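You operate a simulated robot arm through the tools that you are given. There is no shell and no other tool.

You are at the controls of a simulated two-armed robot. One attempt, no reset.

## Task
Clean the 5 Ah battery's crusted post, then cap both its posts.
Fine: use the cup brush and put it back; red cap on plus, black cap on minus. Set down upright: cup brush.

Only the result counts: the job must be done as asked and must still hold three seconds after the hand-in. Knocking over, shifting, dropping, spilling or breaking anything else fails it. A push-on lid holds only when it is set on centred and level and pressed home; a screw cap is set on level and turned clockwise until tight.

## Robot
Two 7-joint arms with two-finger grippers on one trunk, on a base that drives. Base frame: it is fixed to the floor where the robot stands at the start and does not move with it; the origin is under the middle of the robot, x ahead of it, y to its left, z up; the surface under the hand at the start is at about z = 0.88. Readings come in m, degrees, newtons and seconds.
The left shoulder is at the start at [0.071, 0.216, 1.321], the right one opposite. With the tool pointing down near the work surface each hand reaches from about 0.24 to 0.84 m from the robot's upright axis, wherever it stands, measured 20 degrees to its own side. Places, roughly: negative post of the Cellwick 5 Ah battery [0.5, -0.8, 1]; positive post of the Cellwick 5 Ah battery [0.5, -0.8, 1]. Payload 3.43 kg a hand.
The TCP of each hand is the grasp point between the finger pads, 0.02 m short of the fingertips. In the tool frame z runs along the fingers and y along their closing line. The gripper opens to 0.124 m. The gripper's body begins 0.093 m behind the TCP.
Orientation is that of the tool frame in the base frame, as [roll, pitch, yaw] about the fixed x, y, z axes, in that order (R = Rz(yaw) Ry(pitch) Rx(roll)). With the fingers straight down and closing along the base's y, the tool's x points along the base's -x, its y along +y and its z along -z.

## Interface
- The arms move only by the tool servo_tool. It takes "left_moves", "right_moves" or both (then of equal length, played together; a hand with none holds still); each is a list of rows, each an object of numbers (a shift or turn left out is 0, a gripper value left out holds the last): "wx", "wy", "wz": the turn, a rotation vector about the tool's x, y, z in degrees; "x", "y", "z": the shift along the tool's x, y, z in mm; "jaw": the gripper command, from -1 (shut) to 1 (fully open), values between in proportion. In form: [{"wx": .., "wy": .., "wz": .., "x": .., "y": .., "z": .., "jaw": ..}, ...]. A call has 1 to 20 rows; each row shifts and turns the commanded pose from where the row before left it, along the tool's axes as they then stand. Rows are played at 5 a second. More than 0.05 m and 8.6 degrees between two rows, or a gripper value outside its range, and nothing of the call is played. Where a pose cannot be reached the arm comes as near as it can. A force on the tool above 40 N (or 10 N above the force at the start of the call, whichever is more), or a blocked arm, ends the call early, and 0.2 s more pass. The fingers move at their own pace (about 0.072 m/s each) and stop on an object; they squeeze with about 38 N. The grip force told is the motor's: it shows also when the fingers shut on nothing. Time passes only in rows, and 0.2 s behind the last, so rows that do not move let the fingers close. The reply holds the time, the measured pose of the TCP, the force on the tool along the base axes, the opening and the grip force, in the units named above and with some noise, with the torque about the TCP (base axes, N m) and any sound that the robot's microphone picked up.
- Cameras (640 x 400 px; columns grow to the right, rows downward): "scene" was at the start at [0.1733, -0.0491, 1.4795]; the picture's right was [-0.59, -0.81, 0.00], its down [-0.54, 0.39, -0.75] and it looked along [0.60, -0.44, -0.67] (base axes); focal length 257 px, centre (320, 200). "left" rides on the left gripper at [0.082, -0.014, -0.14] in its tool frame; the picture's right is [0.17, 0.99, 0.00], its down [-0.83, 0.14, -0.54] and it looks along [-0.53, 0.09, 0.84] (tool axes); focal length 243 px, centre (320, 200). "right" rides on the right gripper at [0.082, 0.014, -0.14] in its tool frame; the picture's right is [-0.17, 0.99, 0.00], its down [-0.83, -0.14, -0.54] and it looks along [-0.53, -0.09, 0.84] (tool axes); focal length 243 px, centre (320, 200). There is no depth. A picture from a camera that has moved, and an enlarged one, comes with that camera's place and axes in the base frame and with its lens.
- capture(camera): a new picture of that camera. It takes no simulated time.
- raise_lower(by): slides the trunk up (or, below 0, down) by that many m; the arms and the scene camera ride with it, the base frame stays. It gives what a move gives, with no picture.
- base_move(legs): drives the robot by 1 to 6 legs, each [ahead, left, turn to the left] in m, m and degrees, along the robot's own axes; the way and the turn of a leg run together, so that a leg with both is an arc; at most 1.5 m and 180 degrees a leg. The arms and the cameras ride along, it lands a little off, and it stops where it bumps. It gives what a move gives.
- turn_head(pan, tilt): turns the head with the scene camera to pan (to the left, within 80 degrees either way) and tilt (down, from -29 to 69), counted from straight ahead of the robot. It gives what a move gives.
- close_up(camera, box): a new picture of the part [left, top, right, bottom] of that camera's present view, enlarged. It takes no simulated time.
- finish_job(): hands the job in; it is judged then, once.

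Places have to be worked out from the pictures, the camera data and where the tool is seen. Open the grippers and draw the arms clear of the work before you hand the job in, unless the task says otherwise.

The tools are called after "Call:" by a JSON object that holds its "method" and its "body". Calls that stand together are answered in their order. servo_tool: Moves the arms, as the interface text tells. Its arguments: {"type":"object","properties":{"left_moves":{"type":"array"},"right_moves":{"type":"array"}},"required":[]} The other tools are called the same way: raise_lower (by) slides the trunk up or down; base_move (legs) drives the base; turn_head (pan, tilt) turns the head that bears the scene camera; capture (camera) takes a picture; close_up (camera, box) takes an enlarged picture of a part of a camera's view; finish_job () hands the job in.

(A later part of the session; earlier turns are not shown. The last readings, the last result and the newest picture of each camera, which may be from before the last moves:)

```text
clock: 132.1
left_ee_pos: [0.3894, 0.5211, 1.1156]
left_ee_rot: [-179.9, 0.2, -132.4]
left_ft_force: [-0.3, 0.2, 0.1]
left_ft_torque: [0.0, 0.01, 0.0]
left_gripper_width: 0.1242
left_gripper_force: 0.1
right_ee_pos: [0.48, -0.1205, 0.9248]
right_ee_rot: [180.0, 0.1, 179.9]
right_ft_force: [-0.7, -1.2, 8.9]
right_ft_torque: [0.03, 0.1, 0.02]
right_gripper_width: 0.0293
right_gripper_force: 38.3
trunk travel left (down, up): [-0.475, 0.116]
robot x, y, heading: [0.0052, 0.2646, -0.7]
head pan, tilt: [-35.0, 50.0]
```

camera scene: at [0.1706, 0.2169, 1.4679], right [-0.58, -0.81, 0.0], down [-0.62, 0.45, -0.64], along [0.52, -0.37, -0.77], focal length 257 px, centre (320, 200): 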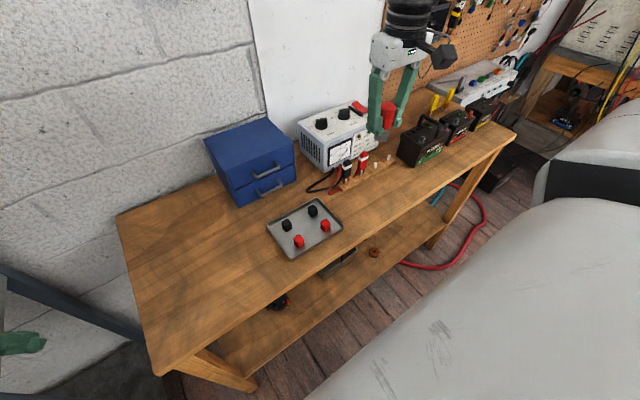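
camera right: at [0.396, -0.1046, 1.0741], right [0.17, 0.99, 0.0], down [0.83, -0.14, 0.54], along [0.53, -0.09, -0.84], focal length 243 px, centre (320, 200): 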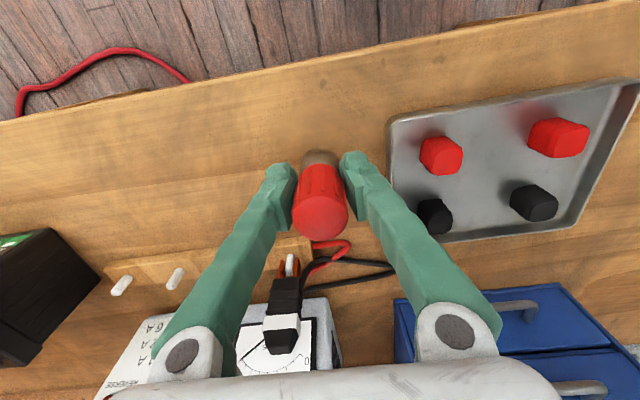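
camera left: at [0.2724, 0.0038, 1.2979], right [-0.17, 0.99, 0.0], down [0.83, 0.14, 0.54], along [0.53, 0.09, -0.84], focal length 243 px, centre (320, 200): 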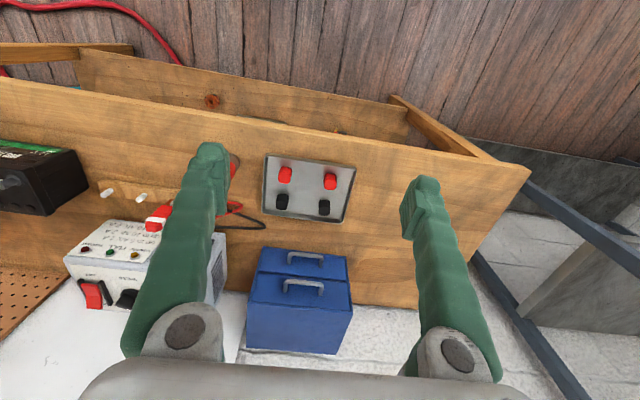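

Contact (8.9 N). I release slowly and rise.

Call:
{"method": "servo_tool", "body": {"right_moves": [{"z": -0.5}, {"jaw": -0.4}, {"jaw": -0.2}, {"jaw": 0.05}, {}, {}, {"z": -30}, {"z": -40}, {"z": -40}, {"z": -40}, {}]}}

Call:
{"method": "capture", "body": {"camera": "right"}}

Call:
{"method": "close_up", "body": {"camera": "scene", "box": [240, 150, 400, 270]}}

```text
clock: 134.5
left_ee_pos: [0.3888, 0.5228, 1.1144]
left_ee_rot: [-180.0, 0.0, -132.4]
left_ft_force: [1.1, -0.8, -0.3]
left_ft_torque: [0.01, 0.0, 0.01]
left_gripper_width: 0.124
left_gripper_force: 0.1
right_ee_pos: [0.4811, -0.1198, 1.0736]
right_ee_rot: [-180.0, 0.1, 179.8]
right_ft_force: [0.2, 0.2, -0.2]
right_ft_torque: [-0.03, 0.06, -0.02]
right_gripper_width: 0.065
right_gripper_force: 0.0
trunk travel left (down, up): [-0.475, 0.116]
robot x, y, heading: [-0.0004, 0.2627, -0.4]
head pan, tilt: [-35.0, 50.0]
```

```text
taken
camera right: at [0.3984, -0.106, 1.213], right [0.17, 0.99, 0.0], down [0.83, -0.14, 0.54], along [0.53, -0.09, -0.84], focal length 243 px, centre (320, 200)
```

right: 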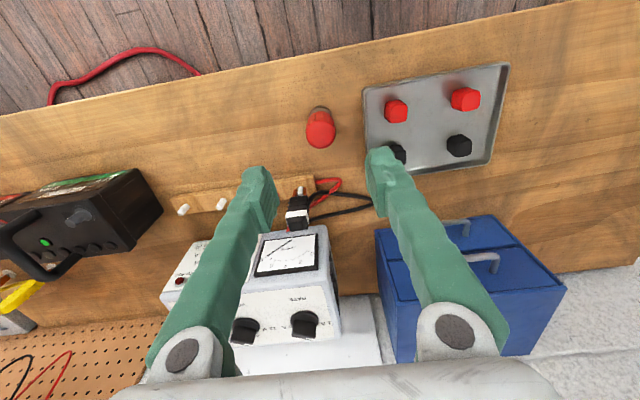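

```text
3.33 times, centred on (320, 210) of scene
camera zoom: at [0.1711, 0.2169, 1.4678], right [-0.58, -0.81, 0.0], down [-0.62, 0.45, -0.64], along [0.52, -0.37, -0.77], focal length 858 px, centre (320, 167)
```

zoom: 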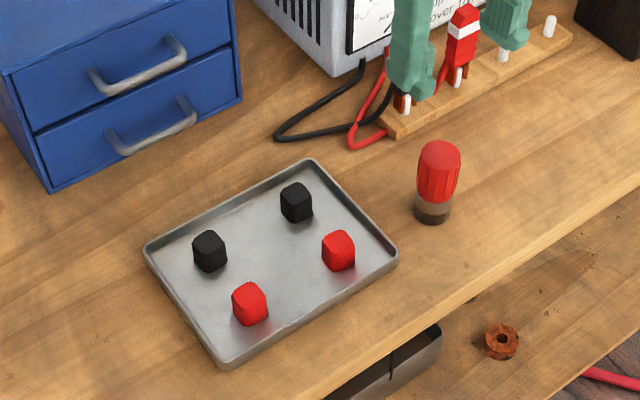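

Brush is back upright in its place. Next the red cap: I move above the left red cap and measure it and the tray rim.

Call:
{"method": "servo_tool", "body": {"right_moves": [{"y": 40}, {"y": 40, "x": 5}, {"y": 12, "x": 10}, {}]}}

Call:
{"method": "close_up", "body": {"camera": "right", "box": [220, 60, 440, 200]}}

Call:
{"method": "capture", "body": {"camera": "right"}}

```text
clock: 135.5
left_ee_pos: [0.3885, 0.5234, 1.1142]
left_ee_rot: [-179.9, 0.1, -132.5]
left_ft_force: [-0.5, 0.6, -0.7]
left_ft_torque: [-0.01, 0.0, 0.0]
left_gripper_width: 0.1241
left_gripper_force: 0.1
right_ee_pos: [0.4643, -0.0288, 1.0746]
right_ee_rot: [179.9, 0.0, 179.9]
right_ft_force: [0.9, 0.6, 0.0]
right_ft_torque: [-0.02, 0.02, -0.01]
right_gripper_width: 0.065
right_gripper_force: 0.1
trunk travel left (down, up): [-0.475, 0.116]
robot x, y, heading: [0.0015, 0.2625, -0.3]
head pan, tilt: [-35.0, 50.0]
```

```text
2.86 times, centred on (330, 130) of right
camera zoom: at [0.383, -0.0149, 1.2134], right [0.17, 0.99, 0.0], down [0.83, -0.14, 0.54], along [0.53, -0.09, -0.84], focal length 693 px, centre (291, 400)
```

zoom: 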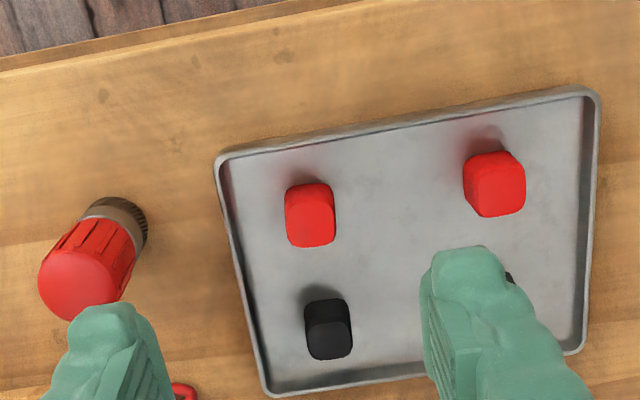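

```text
taken
camera right: at [0.383, -0.0149, 1.2134], right [0.17, 0.99, 0.0], down [0.83, -0.14, 0.54], along [0.53, -0.09, -0.84], focal length 243 px, centre (320, 200)
```

right: 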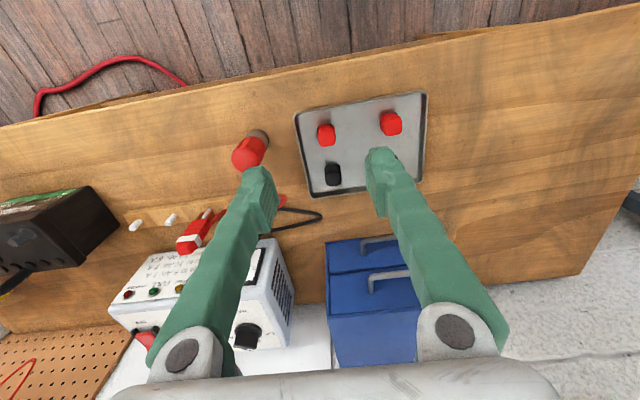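

Red cap at ≈[0.485, −0.021], sides aligned with the base axes, 27 mm free to the tray rim. I set jaws to 44 mm and move above it to re-check.

Call:
{"method": "servo_tool", "body": {"right_moves": [{"x": -10, "y": 4, "jaw": -0.29}, {"x": -10.5, "y": 4}, {"z": 40}, {"z": 40}, {"z": 30}, {}]}}

Call:
{"method": "close_up", "body": {"camera": "right", "box": [240, 110, 400, 230]}}

```text
clock: 136.9
left_ee_pos: [0.389, 0.5227, 1.1145]
left_ee_rot: [-179.9, 0.2, -132.4]
left_ft_force: [-0.4, 0.6, 0.1]
left_ft_torque: [0.02, -0.01, -0.03]
left_gripper_width: 0.1239
left_gripper_force: 0.1
right_ee_pos: [0.4851, -0.0219, 0.9639]
right_ee_rot: [-180.0, 0.1, 179.8]
right_ft_force: [0.8, 0.7, 0.4]
right_ft_torque: [-0.05, -0.06, 0.0]
right_gripper_width: 0.0439
right_gripper_force: 0.0
trunk travel left (down, up): [-0.475, 0.116]
robot x, y, heading: [0.0019, 0.2646, -0.5]
head pan, tilt: [-35.0, 50.0]
```

```text
3.33 times, centred on (320, 170) of right
camera zoom: at [0.4025, -0.0063, 1.1034], right [0.17, 0.99, 0.0], down [0.83, -0.14, 0.54], along [0.53, -0.09, -0.84], focal length 809 px, centre (320, 300)
```

zoom: 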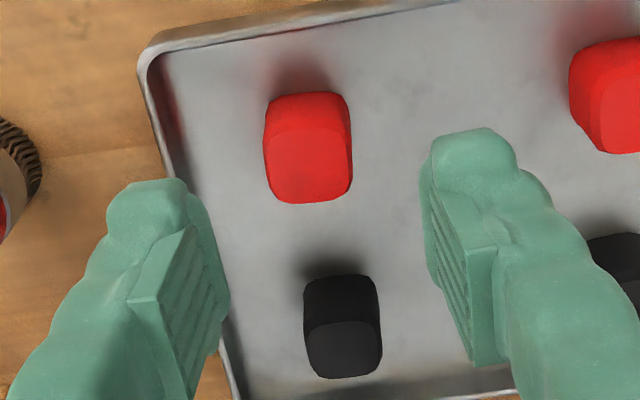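

The cap is centred under the TCP. Descend to z≈0.914 and grip.

Call:
{"method": "servo_tool", "body": {"right_moves": [{"z": 20}, {"z": 20}, {"z": 10}, {}, {"jaw": -1}, {}, {}, {}]}}

Call:
{"method": "close_up", "body": {"camera": "right", "box": [240, 110, 400, 230]}}

```text
clock: 138.7
left_ee_pos: [0.3905, 0.5232, 1.1147]
left_ee_rot: [-179.9, 0.1, -132.5]
left_ft_force: [0.0, 0.0, 0.1]
left_ft_torque: [-0.03, -0.04, 0.02]
left_gripper_width: 0.1241
left_gripper_force: 0.2
right_ee_pos: [0.4848, -0.02, 0.9134]
right_ee_rot: [-179.9, 0.1, 179.8]
right_ft_force: [0.5, -0.4, 0.7]
right_ft_torque: [0.0, -0.01, 0.02]
right_gripper_width: 0.0224
right_gripper_force: 37.8
trunk travel left (down, up): [-0.475, 0.116]
robot x, y, heading: [0.0049, 0.2674, -0.4]
head pan, tilt: [-35.0, 50.0]
```

```text
3.33 times, centred on (320, 170) of right
camera zoom: at [0.4025, -0.0061, 1.0533], right [0.17, 0.99, 0.0], down [0.83, -0.14, 0.54], along [0.53, -0.09, -0.84], focal length 809 px, centre (320, 300)
```

zoom: 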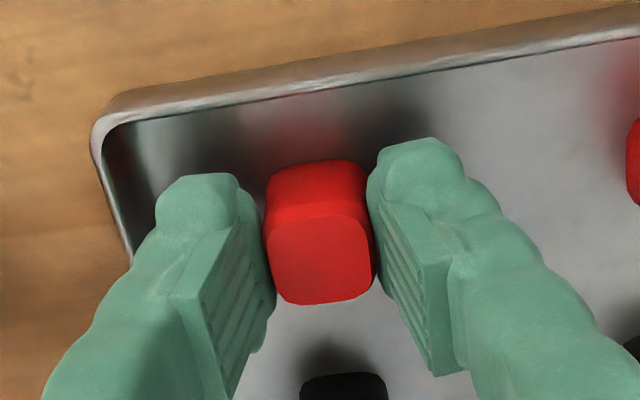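

Red cap gripped (22.4 mm). Lift and drive right 0.69 m to the battery.

Call:
{"method": "servo_tool", "body": {"right_moves": [{"z": -20}, {"z": -40}, {"z": -45}, {"z": -45}, {"z": -45}, {"z": -45}, {}]}}

Call:
{"method": "base_move", "body": {"legs": [[0, -0.69, 0.5]]}}

Call:
{"method": "capture", "body": {"camera": "right"}}

Call:
{"method": "capture", "body": {"camera": "scene"}}

```text
clock: 140.3
left_ee_pos: [0.3891, 0.5228, 1.1146]
left_ee_rot: [-179.9, 0.1, -132.4]
left_ft_force: [0.6, -0.7, 1.0]
left_ft_torque: [-0.01, 0.01, 0.0]
left_gripper_width: 0.1243
left_gripper_force: 0.1
right_ee_pos: [0.4857, -0.0205, 1.1523]
right_ee_rot: [179.9, 0.0, 179.8]
right_ft_force: [-0.5, 0.4, -0.8]
right_ft_torque: [-0.04, 0.02, -0.02]
right_gripper_width: 0.0226
right_gripper_force: 37.7
trunk travel left (down, up): [-0.475, 0.116]
robot x, y, heading: [0.0034, 0.26, -0.4]
head pan, tilt: [-35.0, 50.0]
```

```text
clock: 149.8
left_ee_pos: [0.3847, -0.1537, 1.1152]
left_ee_rot: [-179.9, 0.1, -131.2]
left_ft_force: [0.5, 0.4, -0.3]
left_ft_torque: [0.01, 0.02, -0.01]
left_gripper_width: 0.1242
left_gripper_force: 0.1
right_ee_pos: [0.4905, -0.6947, 1.1528]
right_ee_rot: [180.0, 0.1, -179.1]
right_ft_force: [0.9, 0.2, -0.8]
right_ft_torque: [-0.02, 0.03, -0.01]
right_gripper_width: 0.0227
right_gripper_force: 37.9
trunk travel left (down, up): [-0.475, 0.116]
robot x, y, heading: [0.0027, -0.4209, 0.6]
head pan, tilt: [-35.0, 50.0]
```

```text
taken
camera right: at [0.4092, -0.6817, 1.2924], right [0.15, 0.99, 0.0], down [0.83, -0.13, 0.54], along [0.53, -0.08, -0.84], focal length 243 px, centre (320, 200)
```

right: 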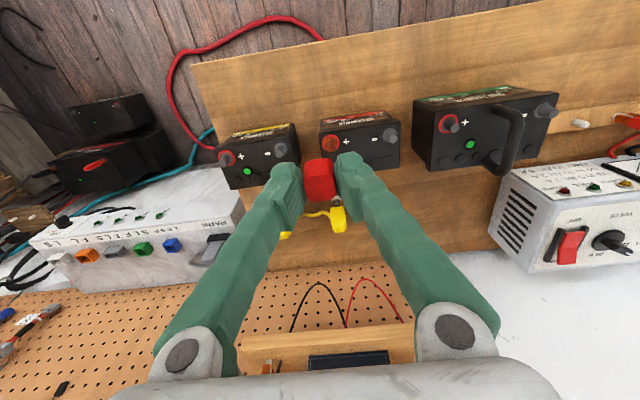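

```text
taken
camera scene: at [0.1718, -0.4636, 1.4679], right [-0.56, -0.83, 0.0], down [-0.63, 0.43, -0.64], along [0.53, -0.36, -0.77], focal length 257 px, centre (320, 200)
```

scene: 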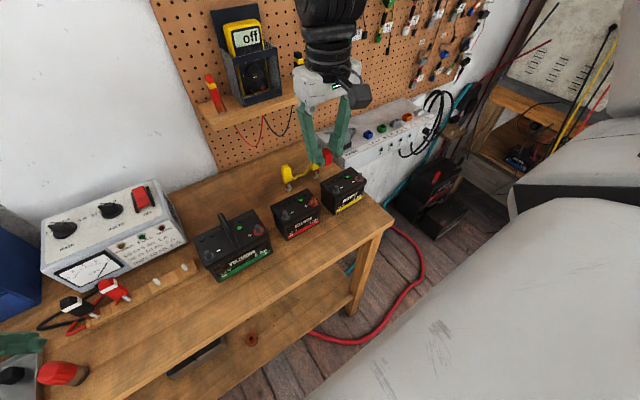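

I correct the yaw by 0.9° and move to the viewing pose near the battery.

Call:
{"method": "servo_tool", "body": {"right_moves": [{"wz": 0.9, "x": -20, "y": -30}, {"x": -20, "y": -35}, {"x": -10, "y": -38, "z": -10}, {}]}}

Call:
{"method": "close_up", "body": {"camera": "right", "box": [240, 30, 400, 130]}}

Call:
{"method": "close_up", "body": {"camera": "scene", "box": [306, 155, 386, 205]}}

```text
clock: 150.8
left_ee_pos: [0.3843, -0.1538, 1.1143]
left_ee_rot: [-179.8, 0.1, -131.3]
left_ft_force: [-0.4, 0.2, -1.0]
left_ft_torque: [-0.03, -0.01, 0.0]
left_gripper_width: 0.1242
left_gripper_force: 0.1
right_ee_pos: [0.5414, -0.797, 1.1633]
right_ee_rot: [180.0, 0.0, 179.9]
right_ft_force: [-1.0, -0.1, 0.0]
right_ft_torque: [-0.05, 0.0, 0.02]
right_gripper_width: 0.0223
right_gripper_force: 37.7
trunk travel left (down, up): [-0.475, 0.116]
robot x, y, heading: [0.0019, -0.4232, 0.4]
head pan, tilt: [-35.0, 50.0]
```

```text
4.00 times, centred on (320, 80) of right
camera zoom: at [0.4589, -0.7835, 1.3029], right [0.17, 0.99, 0.0], down [0.83, -0.14, 0.54], along [0.53, -0.09, -0.84], focal length 970 px, centre (320, 680)
```

zoom: 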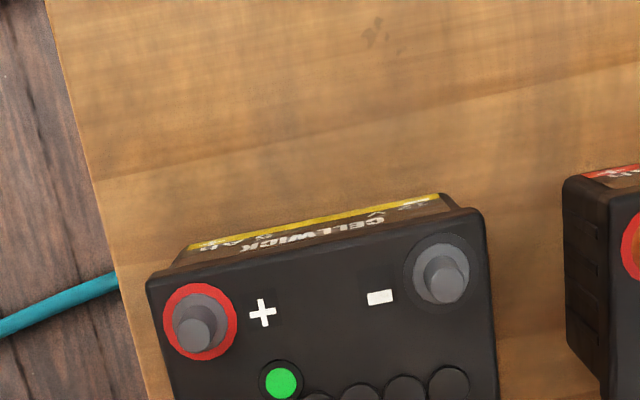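

```text
8.00 times, centred on (346, 180) of scene
camera zoom: at [0.1719, -0.4632, 1.4679], right [-0.56, -0.83, 0.0], down [-0.63, 0.43, -0.64], along [0.53, -0.36, -0.77], focal length 2058 px, centre (112, 360)
```

zoom: 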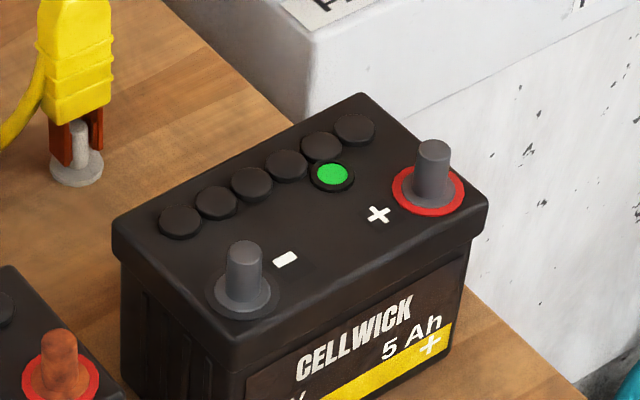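

Plus post ≈[0.526, −0.8365], minus post ≈[0.5235, −0.7536]. I bring the red cap above the plus post (bottom ≈16 mm above) and check alignment.

Call:
{"method": "servo_tool", "body": {"right_moves": [{"x": 8, "y": -20}, {"x": 7.4, "y": -19.5}, {"z": 40}, {"z": 40}, {"z": 40}, {"z": 18}, {}]}}

Call:
{"method": "close_up", "body": {"camera": "scene", "box": [326, 145, 390, 185]}}

Call:
{"method": "close_up", "body": {"camera": "right", "box": [270, 120, 370, 200]}}

```text
clock: 152.4
left_ee_pos: [0.3843, -0.1541, 1.1148]
left_ee_rot: [-179.9, 0.1, -131.2]
left_ft_force: [-0.2, 0.4, 0.3]
left_ft_torque: [0.02, 0.01, 0.0]
left_gripper_width: 0.1238
left_gripper_force: 0.0
right_ee_pos: [0.5258, -0.8354, 1.0236]
right_ee_rot: [180.0, 0.0, -180.0]
right_ft_force: [-0.3, -1.0, -0.3]
right_ft_torque: [0.01, 0.03, 0.01]
right_gripper_width: 0.0223
right_gripper_force: 37.9
trunk travel left (down, up): [-0.475, 0.116]
robot x, y, heading: [0.0041, -0.4247, 0.6]
head pan, tilt: [-35.0, 50.0]
```

```text
10.00 times, centred on (358, 165) of scene
camera zoom: at [0.1714, -0.4637, 1.468], right [-0.56, -0.83, 0.0], down [-0.63, 0.43, -0.64], along [0.53, -0.36, -0.77], focal length 2573 px, centre (-60, 550)
```

zoom: 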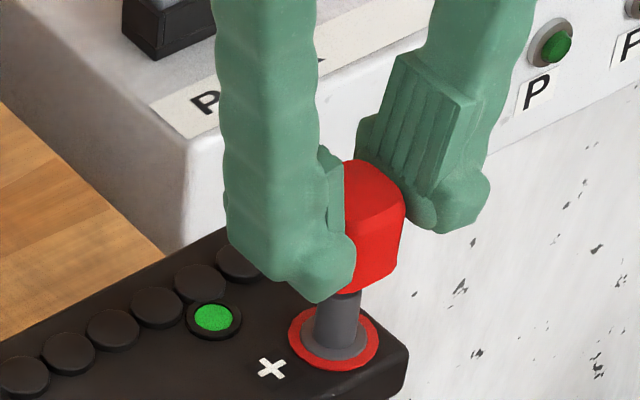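

```text
5.00 times, centred on (320, 160) of right
camera zoom: at [0.4439, -0.822, 1.163], right [0.17, 0.99, 0.0], down [0.83, -0.14, 0.54], along [0.53, -0.09, -0.84], focal length 1213 px, centre (320, 400)
```

zoom: 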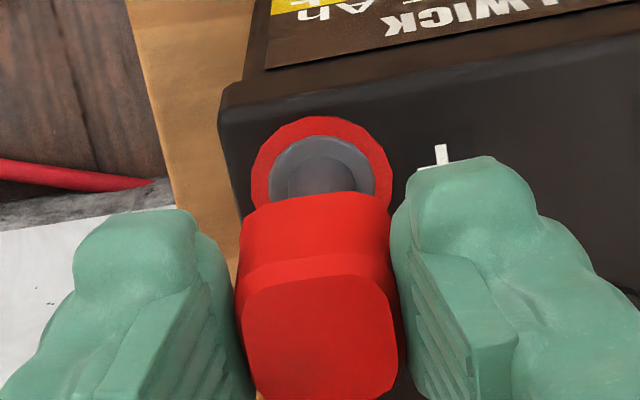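

Estimates scatter around zero (±2 mm); the brush seating gave the post axis at TCP ≈[0.5252, −0.8368]. I nudge −1 mm in y and lower carefully, watching the force.

Call:
{"method": "servo_tool", "body": {"right_moves": [{"x": 0.3, "y": -1.2}, {"z": 5}, {"z": 4}, {"z": 3}, {}]}}

Call:
{"method": "close_up", "body": {"camera": "scene", "box": [326, 145, 390, 185]}}

Call:
{"method": "close_up", "body": {"camera": "right", "box": [270, 120, 370, 200]}}

```text
clock: 153.6
left_ee_pos: [0.3841, -0.1541, 1.1152]
left_ee_rot: [-179.9, 0.2, -131.2]
left_ft_force: [-0.4, 0.0, 0.0]
left_ft_torque: [0.02, -0.01, -0.02]
left_gripper_width: 0.1238
left_gripper_force: 0.0
right_ee_pos: [0.5256, -0.8375, 1.0137]
right_ee_rot: [-180.0, 0.2, 180.0]
right_ft_force: [0.2, -1.6, 7.5]
right_ft_torque: [0.01, 0.01, -0.04]
right_gripper_width: 0.0225
right_gripper_force: 38.2
trunk travel left (down, up): [-0.475, 0.116]
robot x, y, heading: [0.0017, -0.4227, 0.5]
head pan, tilt: [-35.0, 50.0]
```

```text
10.00 times, centred on (358, 165) of scene
camera zoom: at [0.1712, -0.4635, 1.4681], right [-0.56, -0.83, 0.0], down [-0.63, 0.43, -0.64], along [0.53, -0.36, -0.77], focal length 2573 px, centre (-60, 550)
```

zoom: 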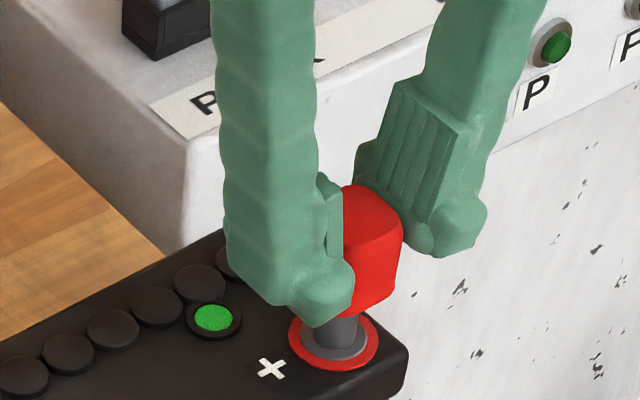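

```text
5.00 times, centred on (320, 160) of right
camera zoom: at [0.4441, -0.8234, 1.1532], right [0.17, 0.99, 0.0], down [0.83, -0.14, 0.54], along [0.53, -0.09, -0.84], focal length 1213 px, centre (320, 400)
```

zoom: 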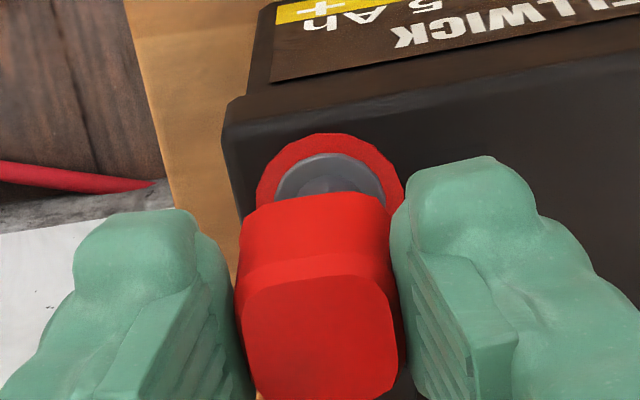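

Contact at TCP z≈1.0137 with 7.5 N. The wrist view suggests the post is ~2 mm toward +y from the cap; I ease off and try y +1 mm, pressing lightly to feel for the hole.

Call:
{"method": "servo_tool", "body": {"right_moves": [{"z": -2}, {"y": 1.3, "x": 0.4}, {"z": 2}, {"z": 1}, {}]}}

```text
clock: 154.8
left_ee_pos: [0.3841, -0.1539, 1.1156]
left_ee_rot: [-179.9, 0.2, -131.2]
left_ft_force: [0.2, 0.3, 0.3]
left_ft_torque: [-0.01, 0.03, -0.02]
left_gripper_width: 0.124
left_gripper_force: 0.1
right_ee_pos: [0.5254, -0.8374, 1.0111]
right_ee_rot: [180.0, 0.0, 179.9]
right_ft_force: [1.1, 0.3, -0.1]
right_ft_torque: [-0.01, -0.03, 0.0]
right_gripper_width: 0.0225
right_gripper_force: 38.3
trunk travel left (down, up): [-0.475, 0.116]
robot x, y, heading: [0.0052, -0.4196, 0.7]
head pan, tilt: [-35.0, 50.0]
```

Now lower (1.011) with no force — the cap found the post. I continue down gently.

Call:
{"method": "servo_tool", "body": {"right_moves": [{"z": 2}, {"z": 2}, {}]}}

Call:
{"method": "close_up", "body": {"camera": "right", "box": [270, 120, 370, 200]}}

Call:
{"method": "close_up", "body": {"camera": "scene", "box": [326, 145, 390, 185]}}

```text
clock: 155.6
left_ee_pos: [0.384, -0.1535, 1.115]
left_ee_rot: [-179.9, 0.0, -131.2]
left_ft_force: [0.1, 0.0, -0.1]
left_ft_torque: [0.03, 0.02, -0.01]
left_gripper_width: 0.124
left_gripper_force: 0.1
right_ee_pos: [0.5258, -0.8376, 1.0076]
right_ee_rot: [-180.0, 0.0, -180.0]
right_ft_force: [-0.2, -0.4, 0.2]
right_ft_torque: [-0.03, 0.0, -0.02]
right_gripper_width: 0.022
right_gripper_force: 37.9
trunk travel left (down, up): [-0.475, 0.116]
robot x, y, heading: [0.0035, -0.4244, 0.7]
head pan, tilt: [-35.0, 50.0]
```

```text
5.00 times, centred on (320, 160) of right
camera zoom: at [0.4431, -0.8224, 1.1471], right [0.17, 0.99, 0.0], down [0.83, -0.14, 0.54], along [0.53, -0.09, -0.84], focal length 1213 px, centre (320, 400)
```

zoom: 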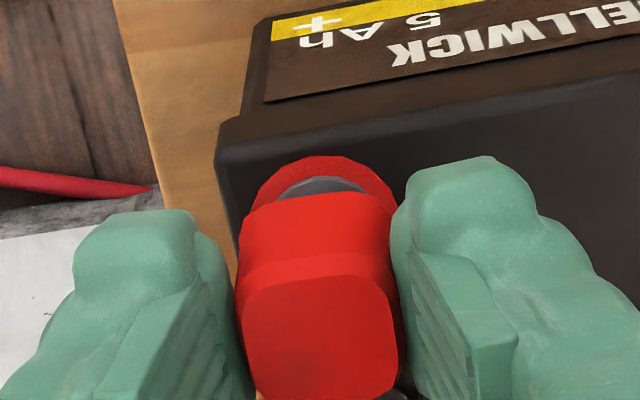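

```text
10.00 times, centred on (358, 165) of scene
camera zoom: at [0.1718, -0.4637, 1.4679], right [-0.56, -0.83, 0.0], down [-0.63, 0.43, -0.64], along [0.53, -0.36, -0.77], focal length 2573 px, centre (-60, 550)
```

zoom: 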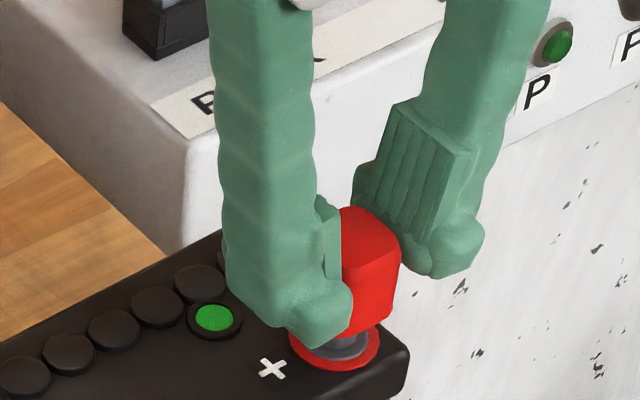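

The cap slides over the post freely. Continue down.

Call:
{"method": "servo_tool", "body": {"right_moves": [{"z": 3}, {"z": 3}, {}]}}

```text
clock: 156.4
left_ee_pos: [0.3848, -0.1538, 1.1143]
left_ee_rot: [-179.9, 0.1, -131.2]
left_ft_force: [-0.6, -0.2, -0.6]
left_ft_torque: [0.0, -0.03, 0.02]
left_gripper_width: 0.124
left_gripper_force: 0.0
right_ee_pos: [0.5245, -0.8356, 1.0013]
right_ee_rot: [180.0, 0.0, -180.0]
right_ft_force: [0.0, -0.3, 0.1]
right_ft_torque: [-0.04, -0.01, 0.0]
right_gripper_width: 0.0222
right_gripper_force: 38.1
trunk travel left (down, up): [-0.475, 0.116]
robot x, y, heading: [0.0018, -0.4228, 0.7]
head pan, tilt: [-35.0, 50.0]
```

Call:
{"method": "servo_tool", "body": {"right_moves": [{"z": 3}, {"z": 2}, {}]}}

Call:
{"method": "close_up", "body": {"camera": "scene", "box": [326, 145, 390, 185]}}

```text
clock: 157.2
left_ee_pos: [0.3846, -0.1531, 1.1143]
left_ee_rot: [-179.9, 0.1, -131.2]
left_ft_force: [0.6, -0.5, 0.5]
left_ft_torque: [0.02, 0.03, 0.01]
left_gripper_width: 0.124
left_gripper_force: 0.1
right_ee_pos: [0.5259, -0.837, 0.9962]
right_ee_rot: [-180.0, 0.0, 180.0]
right_ft_force: [0.2, -0.2, -0.3]
right_ft_torque: [-0.01, 0.01, -0.02]
right_gripper_width: 0.0224
right_gripper_force: 38.6
trunk travel left (down, up): [-0.475, 0.116]
robot x, y, heading: [0.0039, -0.4244, 0.5]
head pan, tilt: [-35.0, 50.0]
```

```text
10.00 times, centred on (358, 165) of scene
camera zoom: at [0.1718, -0.4636, 1.4679], right [-0.56, -0.83, 0.0], down [-0.63, 0.43, -0.64], along [0.53, -0.36, -0.77], focal length 2573 px, centre (-60, 550)
```

zoom: 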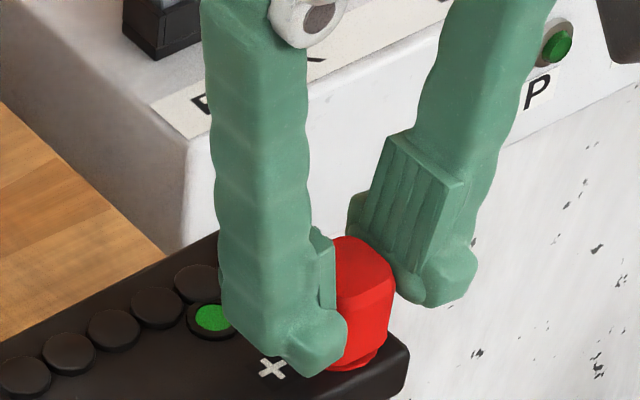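

Nearly at the seat. I push on in small steps until force builds.

Call:
{"method": "servo_tool", "body": {"right_moves": [{"z": 2}, {"z": 2}, {}]}}

```text
clock: 158.0
left_ee_pos: [0.3844, -0.1544, 1.1138]
left_ee_rot: [-179.9, 0.1, -131.2]
left_ft_force: [-0.6, 0.7, 0.2]
left_ft_torque: [-0.02, 0.01, -0.02]
left_gripper_width: 0.1241
left_gripper_force: 0.1
right_ee_pos: [0.5252, -0.8362, 0.9941]
right_ee_rot: [-179.9, 0.2, 179.9]
right_ft_force: [-0.2, -2.6, 13.6]
right_ft_torque: [-0.04, 0.02, -0.01]
right_gripper_width: 0.0223
right_gripper_force: 37.8
trunk travel left (down, up): [-0.475, 0.116]
robot x, y, heading: [0.0052, -0.4219, 0.4]
head pan, tilt: [-35.0, 50.0]
```

Resistance 13.6 N at z≈0.994. I press home stepwise, keeping below 40 N.

Call:
{"method": "servo_tool", "body": {"right_moves": [{"z": 1}, {"z": 1}, {}]}}

```text
clock: 159.0
left_ee_pos: [0.3836, -0.153, 1.1148]
left_ee_rot: [-179.8, 0.0, -131.2]
left_ft_force: [0.6, -0.1, 0.0]
left_ft_torque: [-0.03, -0.03, 0.03]
left_gripper_width: 0.124
left_gripper_force: 0.1
right_ee_pos: [0.5256, -0.8366, 0.9949]
right_ee_rot: [-180.0, 0.3, -179.9]
right_ft_force: [-6.5, -0.2, 20.4]
right_ft_torque: [0.0, 0.11, 0.02]
right_gripper_width: 0.022
right_gripper_force: 38.0
trunk travel left (down, up): [-0.475, 0.116]
robot x, y, heading: [0.0029, -0.4235, 0.6]
head pan, tilt: [-35.0, 50.0]
stopped in row 3 (right hand): the force on the tool passed its limit at 41 N (the readings are from after the stop); the commanded pose is now the measured one
```

It reached 41 N — likely bottomed. I inspect the cap closely.

Call:
{"method": "close_up", "body": {"camera": "scene", "box": [336, 155, 384, 185]}}

Call:
{"method": "close_up", "body": {"camera": "right", "box": [270, 120, 370, 200]}}

```text
13.33 times, centred on (360, 170) of scene
camera zoom: at [0.1692, -0.4627, 1.468], right [-0.57, -0.82, 0.0], down [-0.63, 0.43, -0.64], along [0.53, -0.36, -0.76], focal length 3430 px, centre (-213, 600)
```

zoom: 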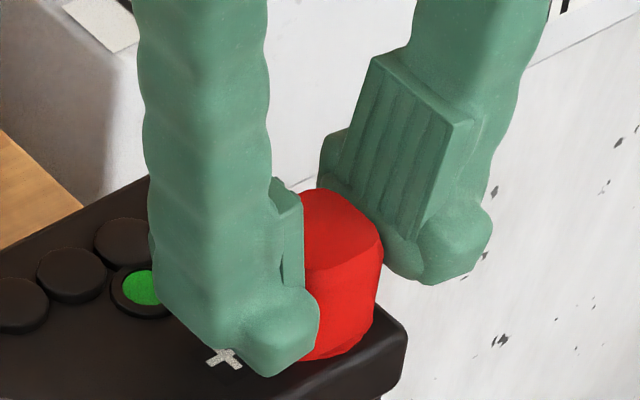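

```text
5.00 times, centred on (320, 160) of right
camera zoom: at [0.4427, -0.8216, 1.133], right [0.17, 0.99, 0.0], down [0.83, -0.14, 0.54], along [0.54, -0.09, -0.84], focal length 1213 px, centre (320, 400)
```

zoom: 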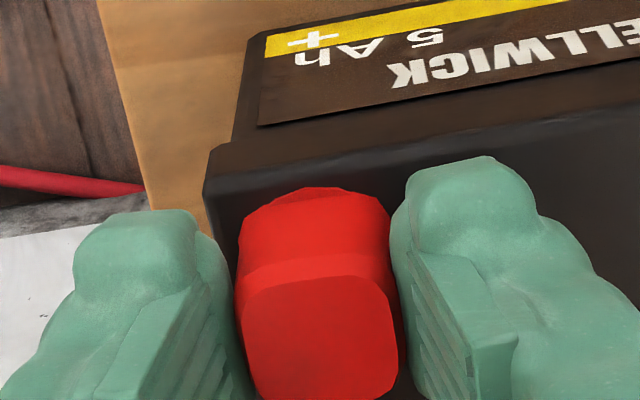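

The cap covers the post right down to the battery top. I release, rise and look.

Call:
{"method": "servo_tool", "body": {"right_moves": [{"z": -1}, {"jaw": -0.4}, {"jaw": -0.2}, {}, {"z": -20}, {"z": -30}, {"z": -30}, {"z": -30}, {}]}}

Call:
{"method": "close_up", "body": {"camera": "scene", "box": [322, 155, 386, 195]}}

Call:
{"method": "capture", "body": {"camera": "right"}}

```text
clock: 161.0
left_ee_pos: [0.3853, -0.1535, 1.1134]
left_ee_rot: [-179.9, 0.1, -131.1]
left_ft_force: [-0.2, -0.9, 0.3]
left_ft_torque: [0.0, 0.02, 0.0]
left_gripper_width: 0.124
left_gripper_force: 0.1
right_ee_pos: [0.5281, -0.8371, 1.1026]
right_ee_rot: [-180.0, 0.2, -179.9]
right_ft_force: [0.0, -0.3, -0.2]
right_ft_torque: [-0.03, 0.01, -0.01]
right_gripper_width: 0.0496
right_gripper_force: 0.1
trunk travel left (down, up): [-0.475, 0.116]
robot x, y, heading: [0.0014, -0.422, 0.8]
head pan, tilt: [-35.0, 50.0]
```

```text
10.00 times, centred on (354, 175) of scene
camera zoom: at [0.1722, -0.4639, 1.4678], right [-0.56, -0.83, 0.0], down [-0.63, 0.43, -0.64], along [0.53, -0.36, -0.77], focal length 2573 px, centre (-20, 450)
```

zoom: 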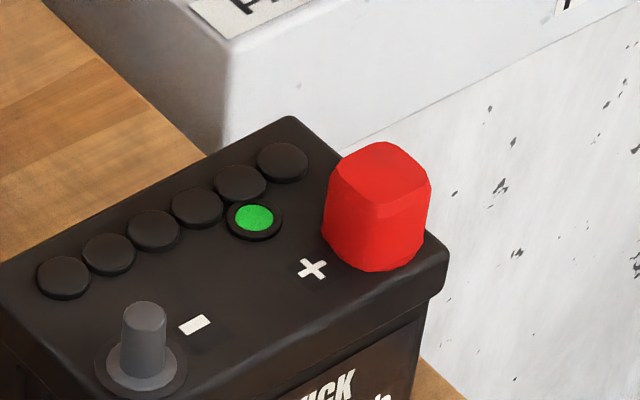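

```text
taken
camera right: at [0.4454, -0.8225, 1.2419], right [0.17, 0.99, 0.0], down [0.83, -0.14, 0.54], along [0.53, -0.09, -0.84], focal length 243 px, centre (320, 200)
```

right: 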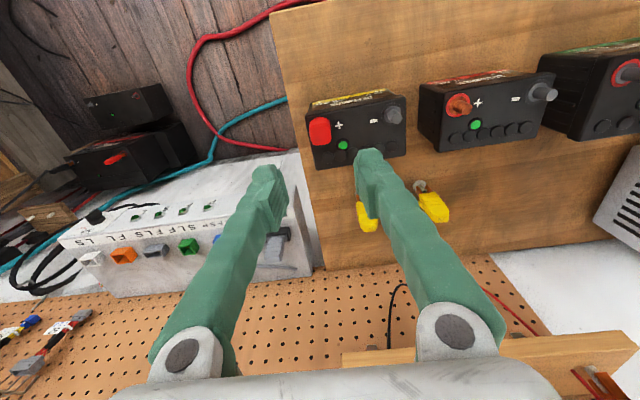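

The red cap sits level and flush (top ≈0.985). For certainty I'll press it from above with closed fingers.

Call:
{"method": "servo_tool", "body": {"right_moves": [{"jaw": -1, "x": 2.4}, {}, {}, {"z": 40}, {"z": 40}, {"z": 10}, {}]}}

Call:
{"method": "close_up", "body": {"camera": "scene", "box": [322, 155, 386, 195]}}

```text
clock: 162.6
left_ee_pos: [0.3849, -0.1543, 1.1143]
left_ee_rot: [-179.9, 0.0, -131.2]
left_ft_force: [0.6, -0.4, -0.2]
left_ft_torque: [0.02, 0.04, 0.02]
left_gripper_width: 0.1241
left_gripper_force: 0.1
right_ee_pos: [0.5239, -0.8377, 1.0125]
right_ee_rot: [179.9, 0.2, 180.0]
right_ft_force: [-0.7, -0.1, -0.2]
right_ft_torque: [-0.03, 0.0, 0.02]
right_gripper_width: 0.0001
right_gripper_force: 34.2
trunk travel left (down, up): [-0.475, 0.116]
robot x, y, heading: [0.0028, -0.4208, 0.8]
head pan, tilt: [-35.0, 50.0]
```

```text
10.00 times, centred on (354, 175) of scene
camera zoom: at [0.1717, -0.4638, 1.468], right [-0.56, -0.83, 0.0], down [-0.63, 0.43, -0.64], along [0.53, -0.36, -0.77], focal length 2573 px, centre (-20, 450)
```

zoom: 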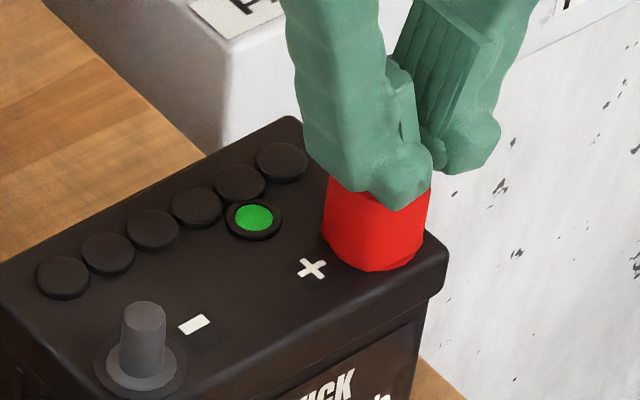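

Fingers are right above the cap. I press down in small steps.

Call:
{"method": "servo_tool", "body": {"right_moves": [{"z": 4}, {"z": 2}, {"z": 1}, {}]}}

```text
clock: 163.6
left_ee_pos: [0.385, -0.1534, 1.1139]
left_ee_rot: [-179.9, 0.0, -131.2]
left_ft_force: [-0.1, -0.1, 1.1]
left_ft_torque: [-0.01, 0.01, 0.03]
left_gripper_width: 0.1237
left_gripper_force: 0.0
right_ee_pos: [0.5257, -0.8372, 1.0055]
right_ee_rot: [-179.9, 0.2, -180.0]
right_ft_force: [-0.3, 0.0, 0.1]
right_ft_torque: [0.02, -0.01, 0.01]
right_gripper_width: 0.0
right_gripper_force: 34.4
trunk travel left (down, up): [-0.475, 0.116]
robot x, y, heading: [0.0027, -0.4195, 0.5]
head pan, tilt: [-35.0, 50.0]
```

Call:
{"method": "servo_tool", "body": {"right_moves": [{"z": 2}, {"z": 1}, {}]}}

```text
clock: 164.4
left_ee_pos: [0.3837, -0.1533, 1.1149]
left_ee_rot: [-179.7, 0.1, -131.2]
left_ft_force: [0.5, 0.6, 0.1]
left_ft_torque: [0.02, -0.01, -0.01]
left_gripper_width: 0.1241
left_gripper_force: 0.0
right_ee_pos: [0.525, -0.8356, 1.0043]
right_ee_rot: [-180.0, 0.5, -180.0]
right_ft_force: [0.5, -2.7, 15.3]
right_ft_torque: [-0.05, 0.02, 0.04]
right_gripper_width: 0.006
right_gripper_force: 34.5
trunk travel left (down, up): [-0.475, 0.116]
robot x, y, heading: [0.0038, -0.4226, 0.8]
head pan, tilt: [-35.0, 50.0]
```

Call:
{"method": "servo_tool", "body": {"right_moves": [{"z": 1}, {"z": 0.6}, {}]}}

```text
clock: 165.2
left_ee_pos: [0.3826, -0.1532, 1.1158]
left_ee_rot: [-179.7, 0.1, -131.3]
left_ft_force: [-0.3, -0.3, -0.9]
left_ft_torque: [0.02, 0.02, 0.02]
left_gripper_width: 0.1241
left_gripper_force: 0.1
right_ee_pos: [0.525, -0.8373, 1.0037]
right_ee_rot: [-179.9, 0.5, -179.9]
right_ft_force: [2.9, -5.7, 33.1]
right_ft_torque: [-0.11, 0.02, -0.02]
right_gripper_width: 0.0061
right_gripper_force: 34.1
trunk travel left (down, up): [-0.475, 0.116]
robot x, y, heading: [0.0032, -0.4239, 0.6]
head pan, tilt: [-35.0, 50.0]
```

Firm at 33 N with no further travel: the cap is home. I rise and drive back for the black cap.

Call:
{"method": "servo_tool", "body": {"right_moves": [{"z": -3}, {"z": -20}, {"z": -40}, {"z": -45}, {"z": -45}, {"x": 20, "y": 20, "jaw": -0.29}, {"x": 20, "y": 45}, {"y": 45}, {}]}}

Call:
{"method": "close_up", "body": {"camera": "scene", "box": [300, 145, 396, 205]}}

Call:
{"method": "base_move", "body": {"legs": [[0, 0.69, -0.5]]}}

Call:
{"method": "capture", "body": {"camera": "right"}}

```text
clock: 167.2
left_ee_pos: [0.3841, -0.1543, 1.1138]
left_ee_rot: [-179.9, 0.1, -131.2]
left_ft_force: [0.2, 0.0, -0.2]
left_ft_torque: [0.02, -0.01, 0.0]
left_gripper_width: 0.124
left_gripper_force: 0.0
right_ee_pos: [0.4831, -0.7275, 1.1528]
right_ee_rot: [179.9, 0.2, 179.9]
right_ft_force: [-0.3, -1.0, -0.2]
right_ft_torque: [0.02, -0.01, -0.02]
right_gripper_width: 0.0441
right_gripper_force: 0.0
trunk travel left (down, up): [-0.475, 0.116]
robot x, y, heading: [0.0033, -0.4189, 0.4]
head pan, tilt: [-35.0, 50.0]
```

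```text
6.67 times, centred on (348, 175) of scene
camera zoom: at [0.1716, -0.4653, 1.4679], right [-0.57, -0.82, 0.0], down [-0.63, 0.43, -0.64], along [0.53, -0.36, -0.77], focal length 1715 px, centre (133, 367)
```

zoom: 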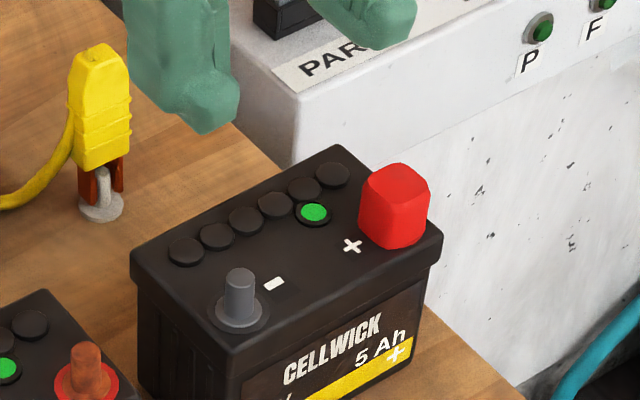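

```text
clock: 176.8
left_ee_pos: [0.381, 0.5329, 1.1137]
left_ee_rot: [-179.9, 0.0, -131.7]
left_ft_force: [-0.1, 0.4, -0.4]
left_ft_torque: [-0.03, 0.0, -0.02]
left_gripper_width: 0.1241
left_gripper_force: 0.0
right_ee_pos: [0.4764, -0.0417, 1.1536]
right_ee_rot: [-179.9, 0.2, 179.5]
right_ft_force: [-0.1, 0.5, 0.2]
right_ft_torque: [0.03, -0.03, 0.02]
right_gripper_width: 0.0438
right_gripper_force: 0.0
trunk travel left (down, up): [-0.475, 0.116]
robot x, y, heading: [0.0001, 0.2679, 0.1]
head pan, tilt: [-35.0, 50.0]
```

```text
taken
camera right: at [0.3943, -0.0259, 1.2922], right [0.17, 0.98, 0.0], down [0.83, -0.15, 0.54], along [0.53, -0.09, -0.84], focal length 243 px, centre (320, 200)
```

right: 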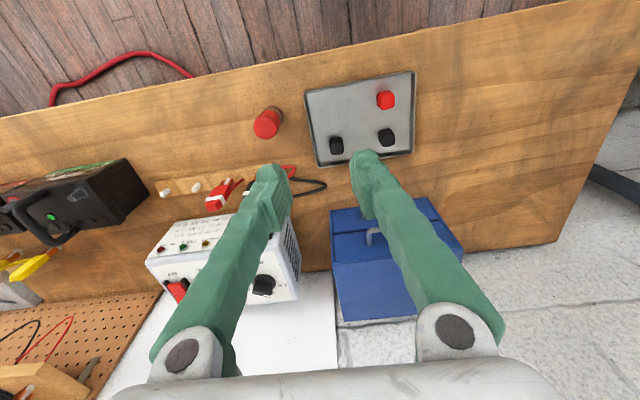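

I move above the left black cap (≈[0.543, −0.023]) and look closely.

Call:
{"method": "servo_tool", "body": {"right_moves": [{"x": -25, "y": 10}, {"x": -25, "y": 9}, {"x": -17, "z": 30}, {"z": 40}, {"z": 40}, {"z": 40}, {"z": 30}, {}]}}

Call:
{"method": "close_up", "body": {"camera": "right", "box": [240, 110, 400, 230]}}

```text
clock: 178.6
left_ee_pos: [0.3819, 0.5326, 1.1141]
left_ee_rot: [-179.9, 0.2, -131.7]
left_ft_force: [0.3, -0.5, -0.1]
left_ft_torque: [0.01, -0.01, 0.03]
left_gripper_width: 0.1242
left_gripper_force: 0.0
right_ee_pos: [0.5432, -0.0195, 0.9732]
right_ee_rot: [-180.0, 0.3, 179.5]
right_ft_force: [-0.1, -0.2, -0.1]
right_ft_torque: [-0.01, -0.01, -0.01]
right_gripper_width: 0.0441
right_gripper_force: 0.0
trunk travel left (down, up): [-0.475, 0.116]
robot x, y, heading: [-0.0028, 0.2728, -0.2]
head pan, tilt: [-35.0, 50.0]
```

```text
3.33 times, centred on (320, 170) of right
camera zoom: at [0.4616, -0.0049, 1.1134], right [0.17, 0.98, 0.0], down [0.83, -0.15, 0.54], along [0.54, -0.09, -0.84], focal length 809 px, centre (320, 300)
```

zoom: 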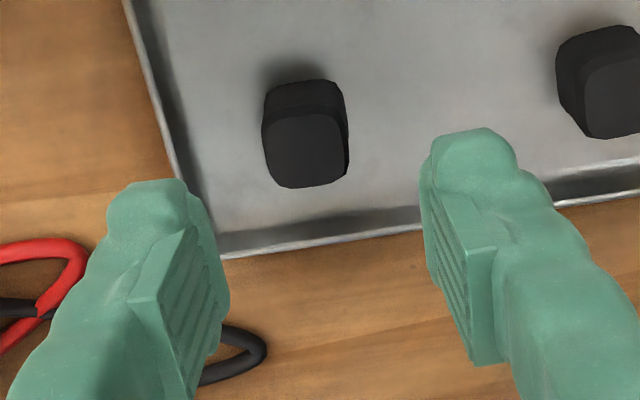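

Black cap centre ≈[0.544, −0.0238]. I correct by −4.3 mm in y, descend and grip at z≈0.9135.

Call:
{"method": "servo_tool", "body": {"right_moves": [{"x": -0.8, "y": -4.3}, {"z": 20}, {"z": 20}, {"z": 15}, {"z": 5}, {}, {"jaw": -1}, {}, {}, {}]}}

Call:
{"method": "close_up", "body": {"camera": "right", "box": [240, 110, 400, 230]}}

```text
clock: 180.8
left_ee_pos: [0.3823, 0.534, 1.1142]
left_ee_rot: [-179.8, 0.1, -131.7]
left_ft_force: [0.6, 0.0, 0.2]
left_ft_torque: [0.01, -0.02, 0.04]
left_gripper_width: 0.124
left_gripper_force: 0.0
right_ee_pos: [0.5448, -0.0264, 0.9134]
right_ee_rot: [179.9, 0.2, 179.5]
right_ft_force: [-0.4, -0.2, 0.4]
right_ft_torque: [0.01, 0.02, 0.03]
right_gripper_width: 0.0223
right_gripper_force: 38.0
trunk travel left (down, up): [-0.475, 0.116]
robot x, y, heading: [0.0005, 0.2686, 0.4]
head pan, tilt: [-35.0, 50.0]
```

```text
3.33 times, centred on (320, 170) of right
camera zoom: at [0.463, -0.0116, 1.0522], right [0.17, 0.98, 0.0], down [0.83, -0.15, 0.54], along [0.53, -0.09, -0.84], focal length 809 px, centre (320, 300)
```

zoom: 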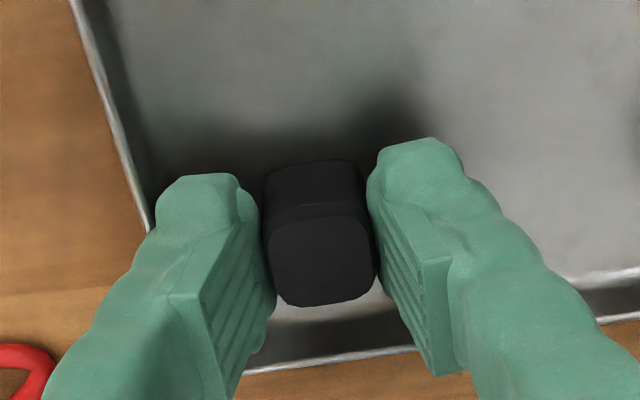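

Black cap gripped, same seating in the hand as the red one. Lift and drive right to the battery.

Call:
{"method": "servo_tool", "body": {"right_moves": [{"z": -20}, {"z": -40}, {"z": -45}, {"z": -45}, {"z": -45}, {"z": -45}, {"x": 25}, {"x": 25}, {}]}}

Call:
{"method": "base_move", "body": {"legs": [[0, -0.69, 0.3]]}}

Call:
{"method": "capture", "body": {"camera": "right"}}

```text
clock: 182.8
left_ee_pos: [0.3823, 0.5335, 1.1144]
left_ee_rot: [-179.9, 0.1, -131.7]
left_ft_force: [0.7, -0.2, 0.0]
left_ft_torque: [-0.05, 0.01, 0.01]
left_gripper_width: 0.1239
left_gripper_force: 0.2
right_ee_pos: [0.4934, -0.0241, 1.1536]
right_ee_rot: [180.0, 0.2, 179.4]
right_ft_force: [0.6, 0.8, -0.2]
right_ft_torque: [0.0, 0.01, -0.01]
right_gripper_width: 0.0225
right_gripper_force: 37.3
trunk travel left (down, up): [-0.475, 0.116]
robot x, y, heading: [-0.0017, 0.2688, 0.3]
head pan, tilt: [-35.0, 50.0]
```

```text
clock: 192.4
left_ee_pos: [0.3857, -0.1561, 1.1145]
left_ee_rot: [-179.9, 0.1, -131.5]
left_ft_force: [0.7, 0.4, -0.8]
left_ft_torque: [0.04, 0.01, -0.01]
left_gripper_width: 0.1241
left_gripper_force: 0.1
right_ee_pos: [0.4981, -0.7152, 1.1543]
right_ee_rot: [180.0, 0.2, 179.7]
right_ft_force: [0.6, 0.0, -1.0]
right_ft_torque: [0.01, 0.04, -0.02]
right_gripper_width: 0.0225
right_gripper_force: 37.8
trunk travel left (down, up): [-0.475, 0.116]
robot x, y, heading: [-0.001, -0.4206, 0.4]
head pan, tilt: [-35.0, 50.0]
```

```text
taken
camera right: at [0.4149, -0.6999, 1.2927], right [0.17, 0.99, 0.0], down [0.83, -0.14, 0.54], along [0.53, -0.09, -0.84], focal length 243 px, centre (320, 200)
```

right: 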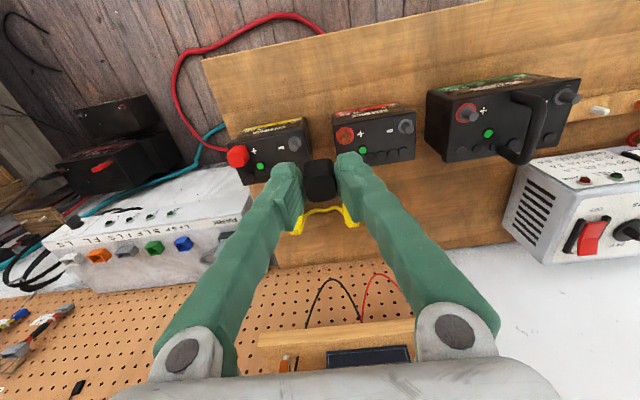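

I correct small tilt/yaw and move to the viewing pose to re-measure the minus post.

Call:
{"method": "servo_tool", "body": {"right_moves": [{"wy": -0.2, "wz": -0.2, "x": -22, "y": -35}, {"x": -22, "y": -35, "z": -10}, {}]}}

Call:
{"method": "close_up", "body": {"camera": "right", "box": [240, 30, 400, 130]}}

Call:
{"method": "close_up", "body": {"camera": "scene", "box": [306, 155, 386, 205]}}

```text
clock: 193.2
left_ee_pos: [0.3837, -0.1571, 1.1135]
left_ee_rot: [-179.9, 0.1, -131.5]
left_ft_force: [0.4, 0.2, 0.0]
left_ft_torque: [-0.02, 0.01, 0.0]
left_gripper_width: 0.1241
left_gripper_force: 0.0
right_ee_pos: [0.5411, -0.7829, 1.1645]
right_ee_rot: [-180.0, 0.4, 179.9]
right_ft_force: [0.5, 0.5, -0.6]
right_ft_torque: [0.0, -0.02, 0.02]
right_gripper_width: 0.0223
right_gripper_force: 37.9
trunk travel left (down, up): [-0.475, 0.116]
robot x, y, heading: [0.0019, -0.4191, 0.2]
head pan, tilt: [-35.0, 50.0]
```

```text
4.00 times, centred on (320, 80) of right
camera zoom: at [0.4577, -0.7689, 1.3035], right [0.17, 0.99, 0.0], down [0.83, -0.14, 0.55], along [0.54, -0.09, -0.84], focal length 970 px, centre (320, 680)
```

zoom: 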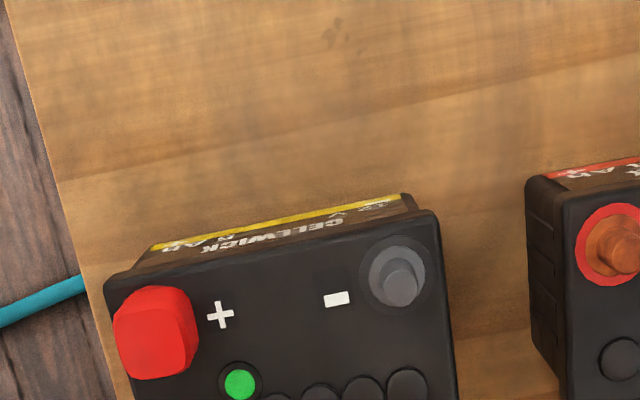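

```text
8.00 times, centred on (346, 180) of scene
camera zoom: at [0.1695, -0.4644, 1.468], right [-0.57, -0.82, 0.0], down [-0.63, 0.44, -0.64], along [0.53, -0.37, -0.77], focal length 2058 px, centre (112, 360)
```

zoom: 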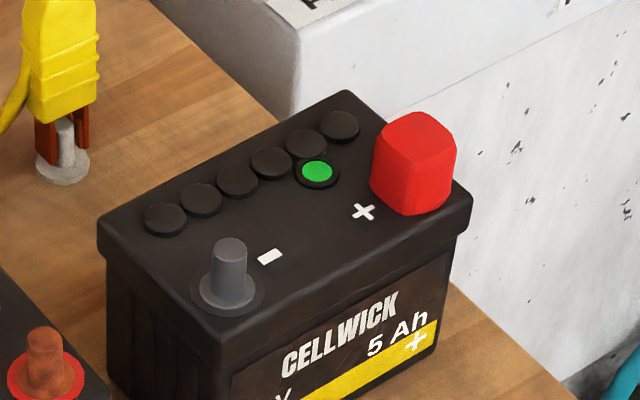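

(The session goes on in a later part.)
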